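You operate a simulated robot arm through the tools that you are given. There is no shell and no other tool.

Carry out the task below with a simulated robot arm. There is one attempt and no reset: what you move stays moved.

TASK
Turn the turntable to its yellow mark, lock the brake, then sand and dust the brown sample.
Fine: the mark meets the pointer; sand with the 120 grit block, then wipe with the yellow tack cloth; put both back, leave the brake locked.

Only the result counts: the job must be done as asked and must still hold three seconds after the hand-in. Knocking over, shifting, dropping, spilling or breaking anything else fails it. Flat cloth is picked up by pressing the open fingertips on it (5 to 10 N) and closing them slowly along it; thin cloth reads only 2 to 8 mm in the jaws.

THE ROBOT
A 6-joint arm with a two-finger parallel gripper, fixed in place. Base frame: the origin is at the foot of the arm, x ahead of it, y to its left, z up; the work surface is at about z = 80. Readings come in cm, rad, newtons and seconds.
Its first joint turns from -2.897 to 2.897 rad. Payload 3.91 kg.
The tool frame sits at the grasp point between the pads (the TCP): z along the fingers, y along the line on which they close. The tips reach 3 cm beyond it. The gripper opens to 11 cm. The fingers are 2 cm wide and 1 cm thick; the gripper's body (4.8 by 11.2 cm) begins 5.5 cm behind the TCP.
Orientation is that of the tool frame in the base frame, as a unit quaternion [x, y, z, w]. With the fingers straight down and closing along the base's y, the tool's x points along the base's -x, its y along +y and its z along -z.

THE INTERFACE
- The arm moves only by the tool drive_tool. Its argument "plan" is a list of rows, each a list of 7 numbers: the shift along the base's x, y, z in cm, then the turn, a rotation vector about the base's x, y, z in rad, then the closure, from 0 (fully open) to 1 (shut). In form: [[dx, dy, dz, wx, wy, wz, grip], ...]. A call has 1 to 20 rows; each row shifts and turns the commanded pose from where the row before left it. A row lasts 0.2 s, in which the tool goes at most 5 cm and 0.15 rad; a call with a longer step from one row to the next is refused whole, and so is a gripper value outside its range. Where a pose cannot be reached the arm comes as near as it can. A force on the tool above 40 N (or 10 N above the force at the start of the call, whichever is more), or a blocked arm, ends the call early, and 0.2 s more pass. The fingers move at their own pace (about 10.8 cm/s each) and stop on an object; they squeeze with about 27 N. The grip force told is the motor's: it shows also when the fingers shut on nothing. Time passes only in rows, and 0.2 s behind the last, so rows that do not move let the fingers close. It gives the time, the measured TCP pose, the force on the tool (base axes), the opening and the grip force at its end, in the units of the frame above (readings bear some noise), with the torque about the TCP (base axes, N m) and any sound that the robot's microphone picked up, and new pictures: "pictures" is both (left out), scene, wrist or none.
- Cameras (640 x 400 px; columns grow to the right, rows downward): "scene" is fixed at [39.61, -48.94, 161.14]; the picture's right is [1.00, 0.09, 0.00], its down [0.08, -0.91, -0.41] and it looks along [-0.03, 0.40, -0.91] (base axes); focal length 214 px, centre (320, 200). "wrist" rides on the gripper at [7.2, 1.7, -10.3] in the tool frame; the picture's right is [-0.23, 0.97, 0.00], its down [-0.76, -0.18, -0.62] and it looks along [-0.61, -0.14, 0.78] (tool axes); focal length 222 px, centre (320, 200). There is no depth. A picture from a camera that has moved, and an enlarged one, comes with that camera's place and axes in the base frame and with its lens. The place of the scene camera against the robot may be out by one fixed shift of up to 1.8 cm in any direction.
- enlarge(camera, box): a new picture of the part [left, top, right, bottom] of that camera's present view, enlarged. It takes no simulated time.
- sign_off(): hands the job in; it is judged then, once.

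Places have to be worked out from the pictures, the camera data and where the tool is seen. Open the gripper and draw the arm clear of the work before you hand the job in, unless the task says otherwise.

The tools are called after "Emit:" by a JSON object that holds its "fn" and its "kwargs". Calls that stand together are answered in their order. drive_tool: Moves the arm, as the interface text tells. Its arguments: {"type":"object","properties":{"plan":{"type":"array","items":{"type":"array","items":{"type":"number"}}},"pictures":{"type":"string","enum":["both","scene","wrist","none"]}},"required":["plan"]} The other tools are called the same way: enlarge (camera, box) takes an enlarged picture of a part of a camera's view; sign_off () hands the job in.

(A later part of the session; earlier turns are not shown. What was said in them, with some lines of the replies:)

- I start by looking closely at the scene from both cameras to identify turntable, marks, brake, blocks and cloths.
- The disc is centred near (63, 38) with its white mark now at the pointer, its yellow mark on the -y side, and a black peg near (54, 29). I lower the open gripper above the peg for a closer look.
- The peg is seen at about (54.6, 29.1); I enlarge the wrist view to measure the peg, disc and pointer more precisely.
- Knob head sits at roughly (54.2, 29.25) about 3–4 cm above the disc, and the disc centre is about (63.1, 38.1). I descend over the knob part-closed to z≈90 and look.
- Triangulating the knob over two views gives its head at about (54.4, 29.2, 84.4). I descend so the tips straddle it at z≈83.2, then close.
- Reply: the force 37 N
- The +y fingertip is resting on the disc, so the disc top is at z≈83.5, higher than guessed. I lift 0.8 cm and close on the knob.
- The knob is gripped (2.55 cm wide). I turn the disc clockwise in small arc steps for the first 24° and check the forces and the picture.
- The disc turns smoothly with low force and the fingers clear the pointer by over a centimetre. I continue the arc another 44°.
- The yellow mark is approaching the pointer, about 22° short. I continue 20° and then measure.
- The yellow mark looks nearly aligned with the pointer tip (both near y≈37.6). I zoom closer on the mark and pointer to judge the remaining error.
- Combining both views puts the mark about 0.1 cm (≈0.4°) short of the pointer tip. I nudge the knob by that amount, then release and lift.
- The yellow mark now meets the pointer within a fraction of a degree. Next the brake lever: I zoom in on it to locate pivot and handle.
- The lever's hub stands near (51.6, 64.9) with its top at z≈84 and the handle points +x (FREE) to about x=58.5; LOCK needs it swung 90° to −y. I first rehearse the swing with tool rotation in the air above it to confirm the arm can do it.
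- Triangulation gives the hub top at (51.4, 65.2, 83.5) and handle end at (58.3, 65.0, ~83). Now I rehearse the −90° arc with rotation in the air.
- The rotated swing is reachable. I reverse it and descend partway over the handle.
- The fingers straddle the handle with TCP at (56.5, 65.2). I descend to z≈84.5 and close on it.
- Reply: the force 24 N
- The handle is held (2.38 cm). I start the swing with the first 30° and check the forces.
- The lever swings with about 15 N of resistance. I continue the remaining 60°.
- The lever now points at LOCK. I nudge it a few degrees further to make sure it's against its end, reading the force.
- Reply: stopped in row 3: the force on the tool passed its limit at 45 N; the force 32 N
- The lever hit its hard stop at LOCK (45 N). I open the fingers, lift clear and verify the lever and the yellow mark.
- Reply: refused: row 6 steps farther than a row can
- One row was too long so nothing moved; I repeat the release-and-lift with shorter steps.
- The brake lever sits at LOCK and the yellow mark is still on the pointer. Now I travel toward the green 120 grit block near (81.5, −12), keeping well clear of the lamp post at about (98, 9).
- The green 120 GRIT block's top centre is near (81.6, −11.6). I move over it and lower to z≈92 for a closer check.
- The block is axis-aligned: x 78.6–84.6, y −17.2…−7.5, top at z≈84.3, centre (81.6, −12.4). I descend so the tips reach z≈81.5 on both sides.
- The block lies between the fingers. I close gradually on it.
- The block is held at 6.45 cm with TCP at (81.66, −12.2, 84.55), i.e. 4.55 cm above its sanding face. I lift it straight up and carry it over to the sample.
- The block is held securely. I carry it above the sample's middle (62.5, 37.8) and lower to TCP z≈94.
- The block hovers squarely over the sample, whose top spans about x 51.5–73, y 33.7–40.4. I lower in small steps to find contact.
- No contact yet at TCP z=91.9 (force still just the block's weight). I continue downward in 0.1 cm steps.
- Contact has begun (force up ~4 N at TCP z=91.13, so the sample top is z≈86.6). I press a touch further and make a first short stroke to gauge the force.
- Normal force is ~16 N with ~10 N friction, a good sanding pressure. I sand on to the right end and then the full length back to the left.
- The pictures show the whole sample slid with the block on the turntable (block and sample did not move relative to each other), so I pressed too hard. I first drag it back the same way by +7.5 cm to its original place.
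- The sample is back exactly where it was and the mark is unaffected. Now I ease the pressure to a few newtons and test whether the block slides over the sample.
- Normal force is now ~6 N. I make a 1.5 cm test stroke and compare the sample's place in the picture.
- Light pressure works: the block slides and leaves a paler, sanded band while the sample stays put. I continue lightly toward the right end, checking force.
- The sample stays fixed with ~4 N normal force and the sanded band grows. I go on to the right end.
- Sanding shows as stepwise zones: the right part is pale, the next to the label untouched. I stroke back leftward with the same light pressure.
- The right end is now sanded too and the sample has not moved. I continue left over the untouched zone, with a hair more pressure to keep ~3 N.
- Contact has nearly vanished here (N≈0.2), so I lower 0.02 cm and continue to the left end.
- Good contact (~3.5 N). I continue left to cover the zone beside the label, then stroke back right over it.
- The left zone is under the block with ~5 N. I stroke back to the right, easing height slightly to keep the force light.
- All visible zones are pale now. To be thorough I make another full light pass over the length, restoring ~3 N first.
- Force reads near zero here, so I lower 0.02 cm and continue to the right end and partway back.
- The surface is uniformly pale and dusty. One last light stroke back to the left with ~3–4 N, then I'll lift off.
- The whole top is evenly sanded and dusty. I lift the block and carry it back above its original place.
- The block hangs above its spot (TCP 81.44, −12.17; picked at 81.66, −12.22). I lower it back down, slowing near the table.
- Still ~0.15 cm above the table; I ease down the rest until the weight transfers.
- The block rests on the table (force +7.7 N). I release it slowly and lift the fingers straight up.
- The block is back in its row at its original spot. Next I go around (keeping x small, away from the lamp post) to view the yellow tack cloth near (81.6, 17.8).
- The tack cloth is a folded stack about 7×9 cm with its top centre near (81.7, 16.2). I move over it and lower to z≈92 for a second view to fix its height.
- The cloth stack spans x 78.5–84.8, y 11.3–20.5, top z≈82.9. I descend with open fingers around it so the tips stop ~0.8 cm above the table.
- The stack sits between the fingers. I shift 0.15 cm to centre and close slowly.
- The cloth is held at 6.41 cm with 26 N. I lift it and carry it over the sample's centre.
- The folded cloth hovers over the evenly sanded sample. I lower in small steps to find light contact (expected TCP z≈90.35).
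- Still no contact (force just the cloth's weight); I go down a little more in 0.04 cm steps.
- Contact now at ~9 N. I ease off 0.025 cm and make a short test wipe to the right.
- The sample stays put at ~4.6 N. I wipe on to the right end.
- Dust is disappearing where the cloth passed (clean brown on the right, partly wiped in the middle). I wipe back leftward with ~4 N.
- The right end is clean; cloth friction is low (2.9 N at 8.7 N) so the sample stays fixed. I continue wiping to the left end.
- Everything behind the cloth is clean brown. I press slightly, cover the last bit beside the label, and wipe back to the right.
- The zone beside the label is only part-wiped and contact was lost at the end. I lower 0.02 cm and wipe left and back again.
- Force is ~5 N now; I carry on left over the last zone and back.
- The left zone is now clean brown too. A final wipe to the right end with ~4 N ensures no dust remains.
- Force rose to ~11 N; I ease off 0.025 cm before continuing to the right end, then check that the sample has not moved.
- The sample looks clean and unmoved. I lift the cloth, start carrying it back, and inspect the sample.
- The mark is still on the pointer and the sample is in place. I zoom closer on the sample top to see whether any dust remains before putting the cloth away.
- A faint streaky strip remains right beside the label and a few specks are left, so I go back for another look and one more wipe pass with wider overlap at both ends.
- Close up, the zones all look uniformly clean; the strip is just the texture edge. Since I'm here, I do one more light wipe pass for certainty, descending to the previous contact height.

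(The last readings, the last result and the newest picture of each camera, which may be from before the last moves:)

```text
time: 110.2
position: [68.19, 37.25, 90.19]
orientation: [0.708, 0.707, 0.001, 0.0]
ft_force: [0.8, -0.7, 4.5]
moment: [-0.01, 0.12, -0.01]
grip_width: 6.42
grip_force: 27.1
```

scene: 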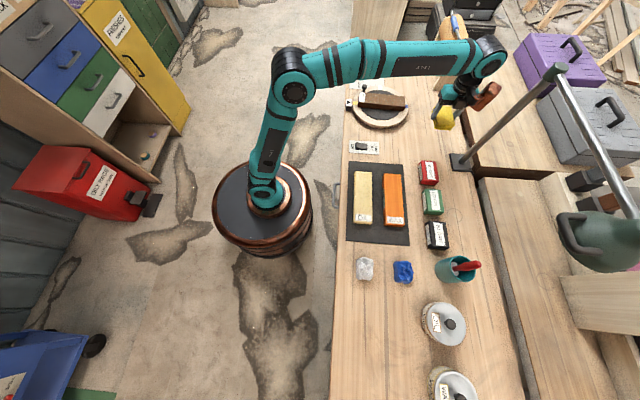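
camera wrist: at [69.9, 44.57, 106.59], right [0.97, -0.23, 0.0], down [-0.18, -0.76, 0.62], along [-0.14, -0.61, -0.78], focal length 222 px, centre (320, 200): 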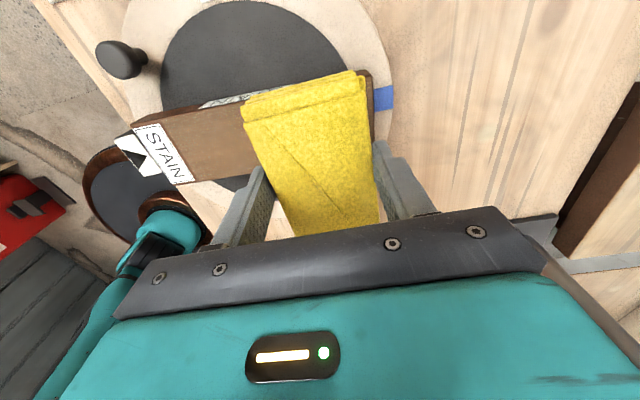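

Contact at ~5 N. I wipe right to the end, then the full length left.

Emit:
{"fn": "drive_tool", "kwargs": {"plan": [[0.8, 0, 0, 0, 0, 0, 0.8], [0.8, 0, 0, 0, 0, 0, 0.8], [0.8, 0, 0, 0, 0, 0, 0.8], [-0.8, 0, 0, 0, 0, 0, 0.8], [-0.9, 0, 0, 0, 0, 0, 0.8], [-0.9, 0, 0, 0, 0, 0, 0.8], [-0.9, 0, 0, 0, 0, 0, 0.8], [-0.9, 0, 0, 0, 0, 0, 0.8], [-0.9, 0, 0, 0, 0, 0, 0.8]], "pictures": "none"}}

```text
time: 112.2
position: [65.05, 37.27, 90.22]
orientation: [0.708, 0.707, 0.002, 0.0]
ft_force: [4.0, -1.0, 13.1]
moment: [-0.01, -0.1, -0.05]
grip_width: 6.4
grip_force: 27.3
```

Force climbed to ~13 N; I ease 0.035 cm and continue left.

Emit:
{"fn": "drive_tool", "kwargs": {"plan": [[0, 0, 0.035, 0, 0, 0, 0.8], [-0.9, 0, 0, 0, 0, 0, 0.8], [-0.9, 0, 0, 0, 0, 0, 0.8], [-0.9, 0, 0, 0, 0, 0, 0.8], [-0.9, 0, 0, 0, 0, 0, 0.8]], "pictures": "none"}}

Emit:
{"fn": "enlarge", "kwargs": {"camera": "scene", "box": [340, 60, 436, 120]}}

```text
time: 113.4
position: [61.49, 37.21, 90.19]
orientation: [0.708, 0.706, 0.002, 0.0]
ft_force: [0.6, -0.3, 6.9]
moment: [-0.01, 0.0, 0.0]
grip_width: 6.41
grip_force: 26.4
```

```text
6.67 times, centred on (388, 90) of scene
camera zoom: at [39.61, -48.94, 161.14], right [1.0, 0.09, 0.0], down [0.08, -0.91, -0.41], along [-0.03, 0.4, -0.91], focal length 1430 px, centre (-133, 933)
```

zoom: 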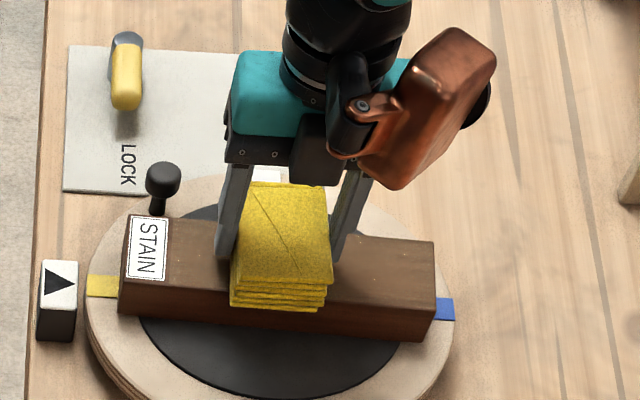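

The sample still has not moved. I finish the wipe to the label end and then lift off.

Emit:
{"fn": "drive_tool", "kwargs": {"plan": [[-0.9, 0, 0, 0, 0, 0, 0.8], [-0.9, 0, 0, 0, 0, 0, 0.8], [-0.9, 0, 0, 0, 0, 0, 0.8], [-0.9, 0, 0, 0, 0, 0, 0.8], [-0.9, 0, 0, 0, 0, 0, 0.8], [-0.9, 0, 0, 0, 0, 0, 0.8], [0, 0, 1, 0, 0, 0, 0.8], [0, 0, 4, 0, 0, 0, 0.8], [0, 0, 4.8, 0, 0, 0, 0.8]], "pictures": "none"}}

Emit:
{"fn": "enlarge", "kwargs": {"camera": "scene", "box": [340, 60, 436, 120]}}

```text
time: 115.4
position: [56.12, 37.42, 100.01]
orientation: [0.708, 0.706, 0.001, 0.001]
ft_force: [-0.5, -0.4, -0.1]
moment: [-0.06, 0.04, 0.0]
grip_width: 6.37
grip_force: 27.2
```

```text
6.67 times, centred on (388, 90) of scene
camera zoom: at [39.61, -48.94, 161.14], right [1.0, 0.09, 0.0], down [0.08, -0.91, -0.41], along [-0.03, 0.4, -0.91], focal length 1430 px, centre (-133, 933)
```

zoom: 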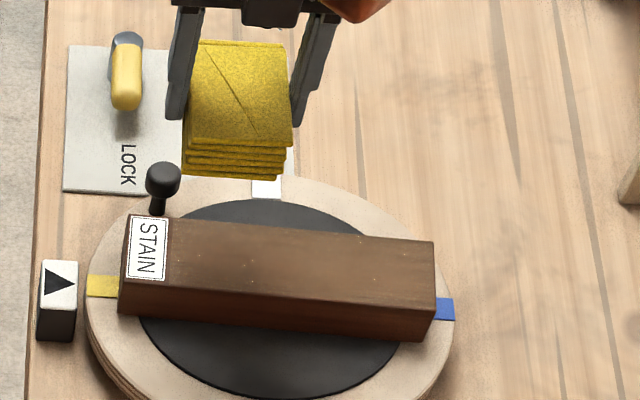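

The sample is clean and in place. I carry the tack cloth back over its original spot (TCP 81.6, 16.0).

Emit:
{"fn": "drive_tool", "kwargs": {"plan": [[3.18, -2.68, 0, 0, 0, 0, 0.8], [3.18, -2.68, 0, 0, 0, 0, 0.8], [3.18, -2.68, 0, 0, 0, 0, 0.8], [3.18, -2.68, 0, 0, 0, 0, 0.8], [3.18, -2.68, 0, 0, 0, 0, 0.8], [3.18, -2.68, 0, 0, 0, 0, 0.8], [3.18, -2.68, 0, 0, 0, 0, 0.8], [3.18, -2.68, 0, 0, 0, 0, 0.8], [0, 0, -4, 0, 0, 0, 0.8], [0, 0, -4, 0, 0, 0, 0.8], [0, 0, 0, 0, 0, 0, 0.8]]}}

```text
time: 117.8
position: [81.58, 15.78, 91.98]
orientation: [0.708, 0.706, 0.001, -0.001]
ft_force: [-0.2, 0.3, -0.4]
moment: [0.01, -0.01, 0.03]
grip_width: 6.4
grip_force: 27.3
camera wrist: at [83.31, 23.12, 102.43], right [0.97, -0.23, 0.0], down [-0.18, -0.76, 0.62], along [-0.14, -0.61, -0.78], focal length 222 px, centre (320, 200)
```

scene: 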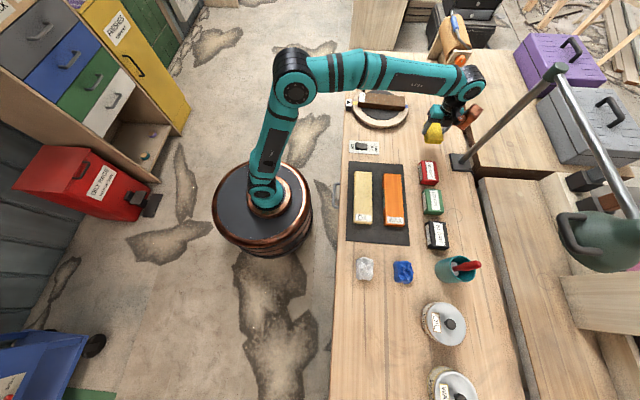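
wrist: 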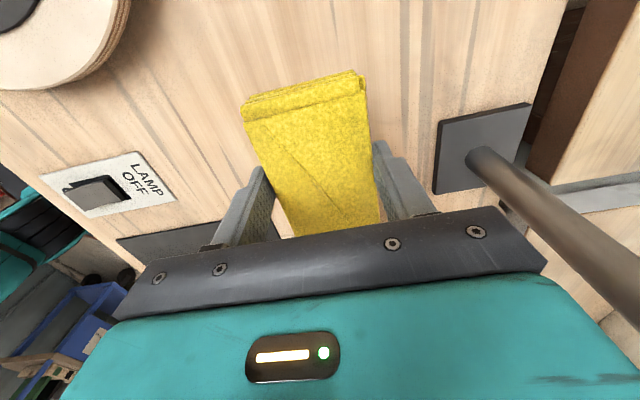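

The cloth is over its spot, 0.2 cm off in y. I correct and lower it, slowing near the table.

Emit:
{"fn": "drive_tool", "kwargs": {"plan": [[0, 0.2, -3, 0, 0, 0, 0.8], [0, 0, -3, 0, 0, 0, 0.8], [0, 0, -1.4, 0, 0, 0, 0.8], [0, 0, -0.4, 0, 0, 0, 0.8], [0, 0, -0.2, 0, 0, 0, 0.8], [0, 0, -0.1, 0, 0, 0, 0.8], [0, 0, 0, 0, 0, 0, 0.8]], "pictures": "none"}}

```text
time: 119.4
position: [81.64, 15.89, 83.96]
orientation: [0.708, 0.706, 0.001, 0.0]
ft_force: [-0.1, -0.5, 0.1]
moment: [0.01, 0.0, 0.05]
grip_width: 6.4
grip_force: 27.0
```

Emit:
{"fn": "drive_tool", "kwargs": {"plan": [[0, 0.05, -0.06, 0, 0, 0, 0.8], [0, 0, -0.06, 0, 0, 0, 0.8], [0, 0, -0.04, 0, 0, 0, 0.8], [0, 0, 0, 0, 0, 0, 0.8]], "pictures": "none"}}

```text
time: 120.4
position: [81.71, 16.07, 83.73]
orientation: [0.708, 0.706, 0.001, 0.0]
ft_force: [-0.3, -0.1, -0.4]
moment: [0.01, -0.05, 0.03]
grip_width: 6.41
grip_force: 27.1
```

Still no clear contact at z=83.73; I ease down a few hundredths more.

Emit:
{"fn": "drive_tool", "kwargs": {"plan": [[0, 0, -0.04, 0, 0, 0, 0.8], [0, 0, -0.04, 0, 0, 0, 0.8], [0, 0, 0, 0, 0, 0, 0.8]], "pictures": "none"}}

```text
time: 121.2
position: [81.61, 15.95, 83.72]
orientation: [0.707, 0.707, 0.001, 0.0]
ft_force: [0.3, -0.1, 2.2]
moment: [0.01, 0.08, -0.02]
grip_width: 6.4
grip_force: 26.9
```

The cloth now touches the table (force +2.2 N). I release slowly and lift the fingers straight up.

Emit:
{"fn": "drive_tool", "kwargs": {"plan": [[0, 0, 0, 0, 0, 0, 0.5], [0, 0, 0, 0, 0, 0, 0.38], [0, 0, 0, 0, 0, 0, 0.25], [0, 0, 0, 0, 0, 0, 0.1], [0, 0, 0, 0, 0, 0, 0], [0, 0, 2, 0, 0, 0, 0], [0, 0, 4, 0, 0, 0, 0], [0, 0, 4.5, 0, 0, 0, 0], [0, 0, 4.5, 0, 0, 0, 0], [0, 0, 0, 0, 0, 0, 0]]}}

Emit:
{"fn": "enlarge", "kwargs": {"camera": "scene", "box": [396, 125, 460, 165]}}

```text
time: 123.4
position: [81.62, 16.03, 98.8]
orientation: [0.708, 0.706, 0.002, 0.001]
ft_force: [-0.4, 0.6, 0.7]
moment: [0.02, -0.01, 0.01]
grip_width: 11.02
grip_force: 0.0
camera wrist: at [83.37, 23.34, 109.2], right [0.97, -0.23, 0.0], down [-0.18, -0.76, 0.62], along [-0.14, -0.61, -0.78], focal length 222 px, centre (320, 200)
```

scene: 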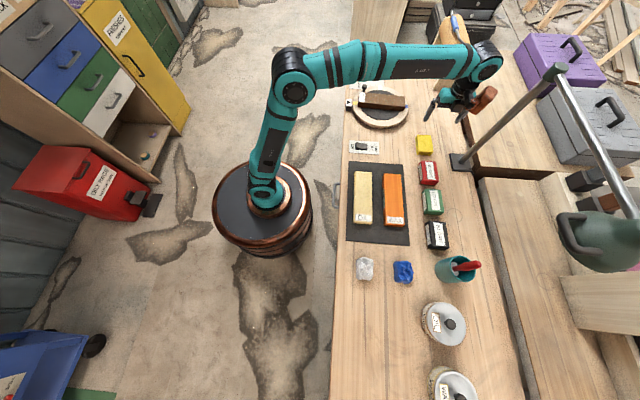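
wrist: 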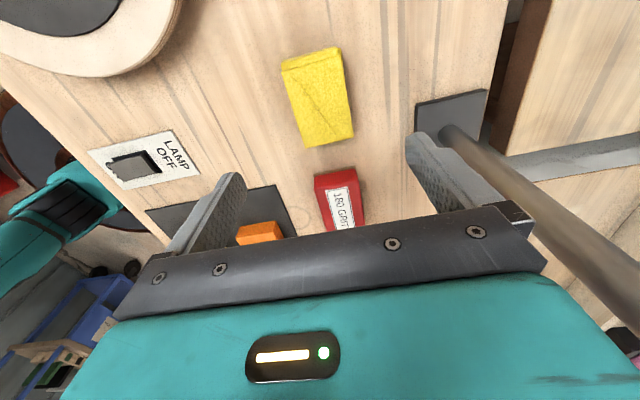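

```text
10.00 times, centred on (428, 145) of scene
camera zoom: at [39.61, -48.94, 161.14], right [1.0, 0.09, 0.0], down [0.08, -0.91, -0.41], along [-0.03, 0.4, -0.91], focal length 2145 px, centre (-760, 750)
```

zoom: 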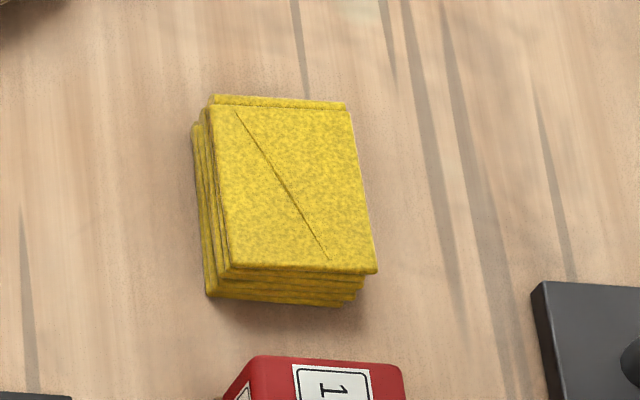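

The cloth is back at its place within ~0.2 cm. I retreat the open gripper up and back toward the base to clear the work and take a final look.

Emit:
{"fn": "drive_tool", "kwargs": {"plan": [[-3.5, -1.5, 2.2, 0, 0, 0, 0], [-3.5, -1.5, 2.2, 0, 0, 0, 0], [-3.5, -1.5, 2.2, 0, 0, 0, 0], [-3.5, -1.5, 2.2, 0, 0, 0, 0], [-3.5, -1.5, 2.2, 0, 0, 0, 0], [-3.5, -1.5, 2.2, 0, 0, 0, 0], [-3.5, -1.5, 2.2, 0, 0, 0, 0], [-3.5, -1.5, 2.2, 0, 0, 0, 0], [-3.5, -1.5, 2.2, 0, 0, 0, 0], [0, 0, 0, 0, 0, 0, 0], [0, 0, 0, 0, 0, 0, 0]]}}

Emit:
{"fn": "enlarge", "kwargs": {"camera": "scene", "box": [340, 55, 436, 115]}}

Emit:
{"fn": "enlarge", "kwargs": {"camera": "scene", "box": [344, 92, 376, 112]}}

Emit:
{"fn": "enlarge", "kwargs": {"camera": "scene", "box": [380, 120, 500, 270]}}

```text
time: 125.8
position: [50.1, 2.48, 118.52]
orientation: [0.708, 0.706, 0.001, 0.0]
ft_force: [-0.1, 0.2, 0.1]
moment: [0.01, 0.02, 0.02]
grip_width: 11.02
grip_force: 0.1
camera wrist: at [51.8, 9.82, 128.9], right [0.97, -0.23, 0.0], down [-0.18, -0.76, 0.62], along [-0.14, -0.61, -0.78], focal length 222 px, centre (320, 200)
```

scene: 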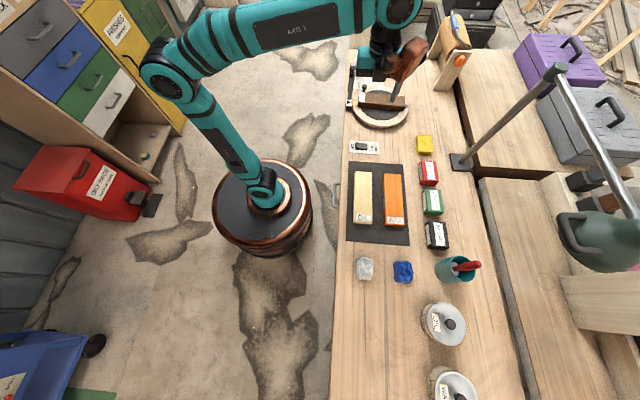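
wrist: 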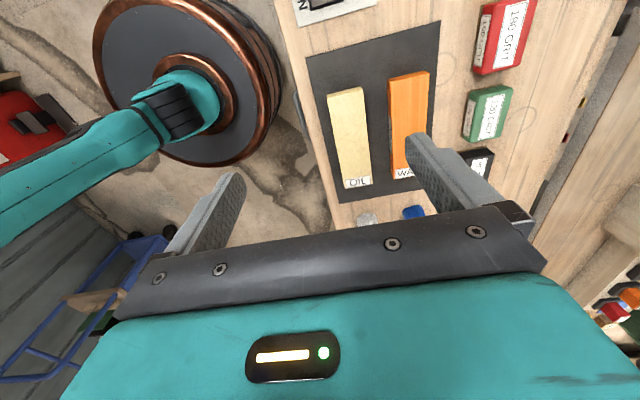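

```text
6.67 times, centred on (388, 85) of scene
camera zoom: at [39.61, -48.94, 161.14], right [1.0, 0.09, 0.0], down [0.08, -0.91, -0.41], along [-0.03, 0.4, -0.91], focal length 1430 px, centre (-133, 967)
```

zoom: 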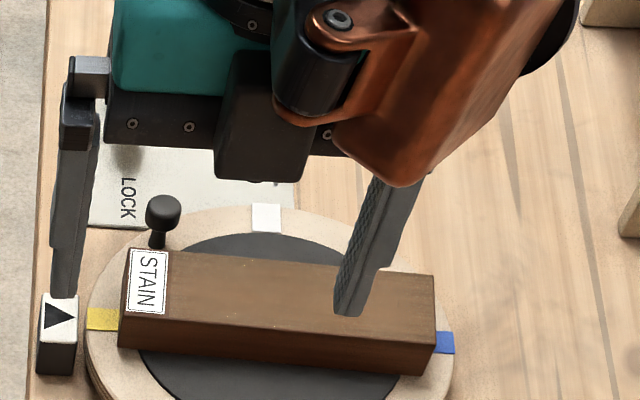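

```text
16.00 times, centred on (360, 102) of scene
camera zoom: at [39.61, -48.94, 161.14], right [1.0, 0.09, 0.0], down [0.08, -0.91, -0.41], along [-0.03, 0.4, -0.91], focal length 3432 px, centre (-320, 1768)
```

zoom: 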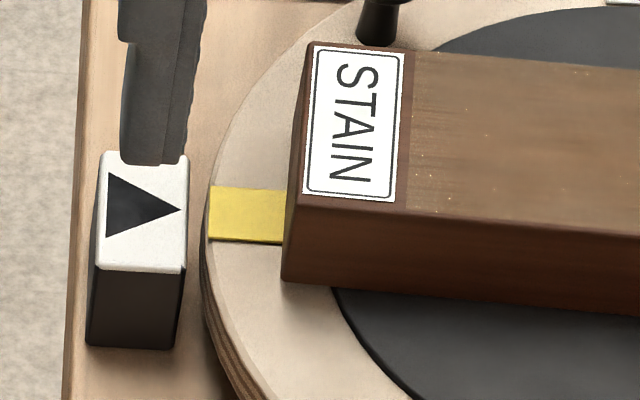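

```text
2.67 times, centred on (440, 195) of scene
camera zoom: at [39.61, -48.94, 161.14], right [1.0, 0.09, 0.0], down [0.08, -0.91, -0.41], along [-0.03, 0.4, -0.91], focal length 572 px, centre (0, 213)
```

zoom: 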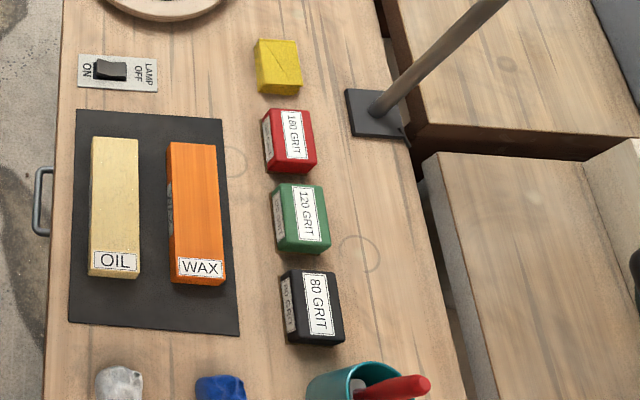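

Everything checks out: the yellow mark is on the pointer, the brake is at LOCK, and the sample is sanded and wiped clean. The 120 block and tack cloth are back in their places, the gripper is open and the arm is clear, so I hand the job in.

Emit:
{"fn": "sign_off", "kwargs": {}}

```text
The job is handed in.
```

I've handed the job in. The brown sample is sanded with the 120 grit block and wiped clean with the yellow tack cloth. I don't know yet how it was judged.

- **Turntable:** the yellow mark meets the pointer to within about half a degree.
- **Brake:** the lever is at its hard stop on LOCK. The arm hid it in the final pictures, but it was at LOCK in the last clear view and nothing went near it after that.
- **Sample:** my first sanding strokes pressed too hard and slid the sample about 7.5 cm along the turntable. I dragged it back and then sanded with only a few newtons. It now sits about 0.1 cm from where it started.
- **Surface:** the top looks evenly sanded and clean. A faint streaky strip beside the label looked like the texture's edge rather than missed wood, and a few tiny specks remain.
- **Tools put back:** the 120 block and the tack cloth are each within about 0.2 cm of where I picked them up.

The gripper is open and the arm is raised clear of the work. I saw nothing else knocked over or moved.
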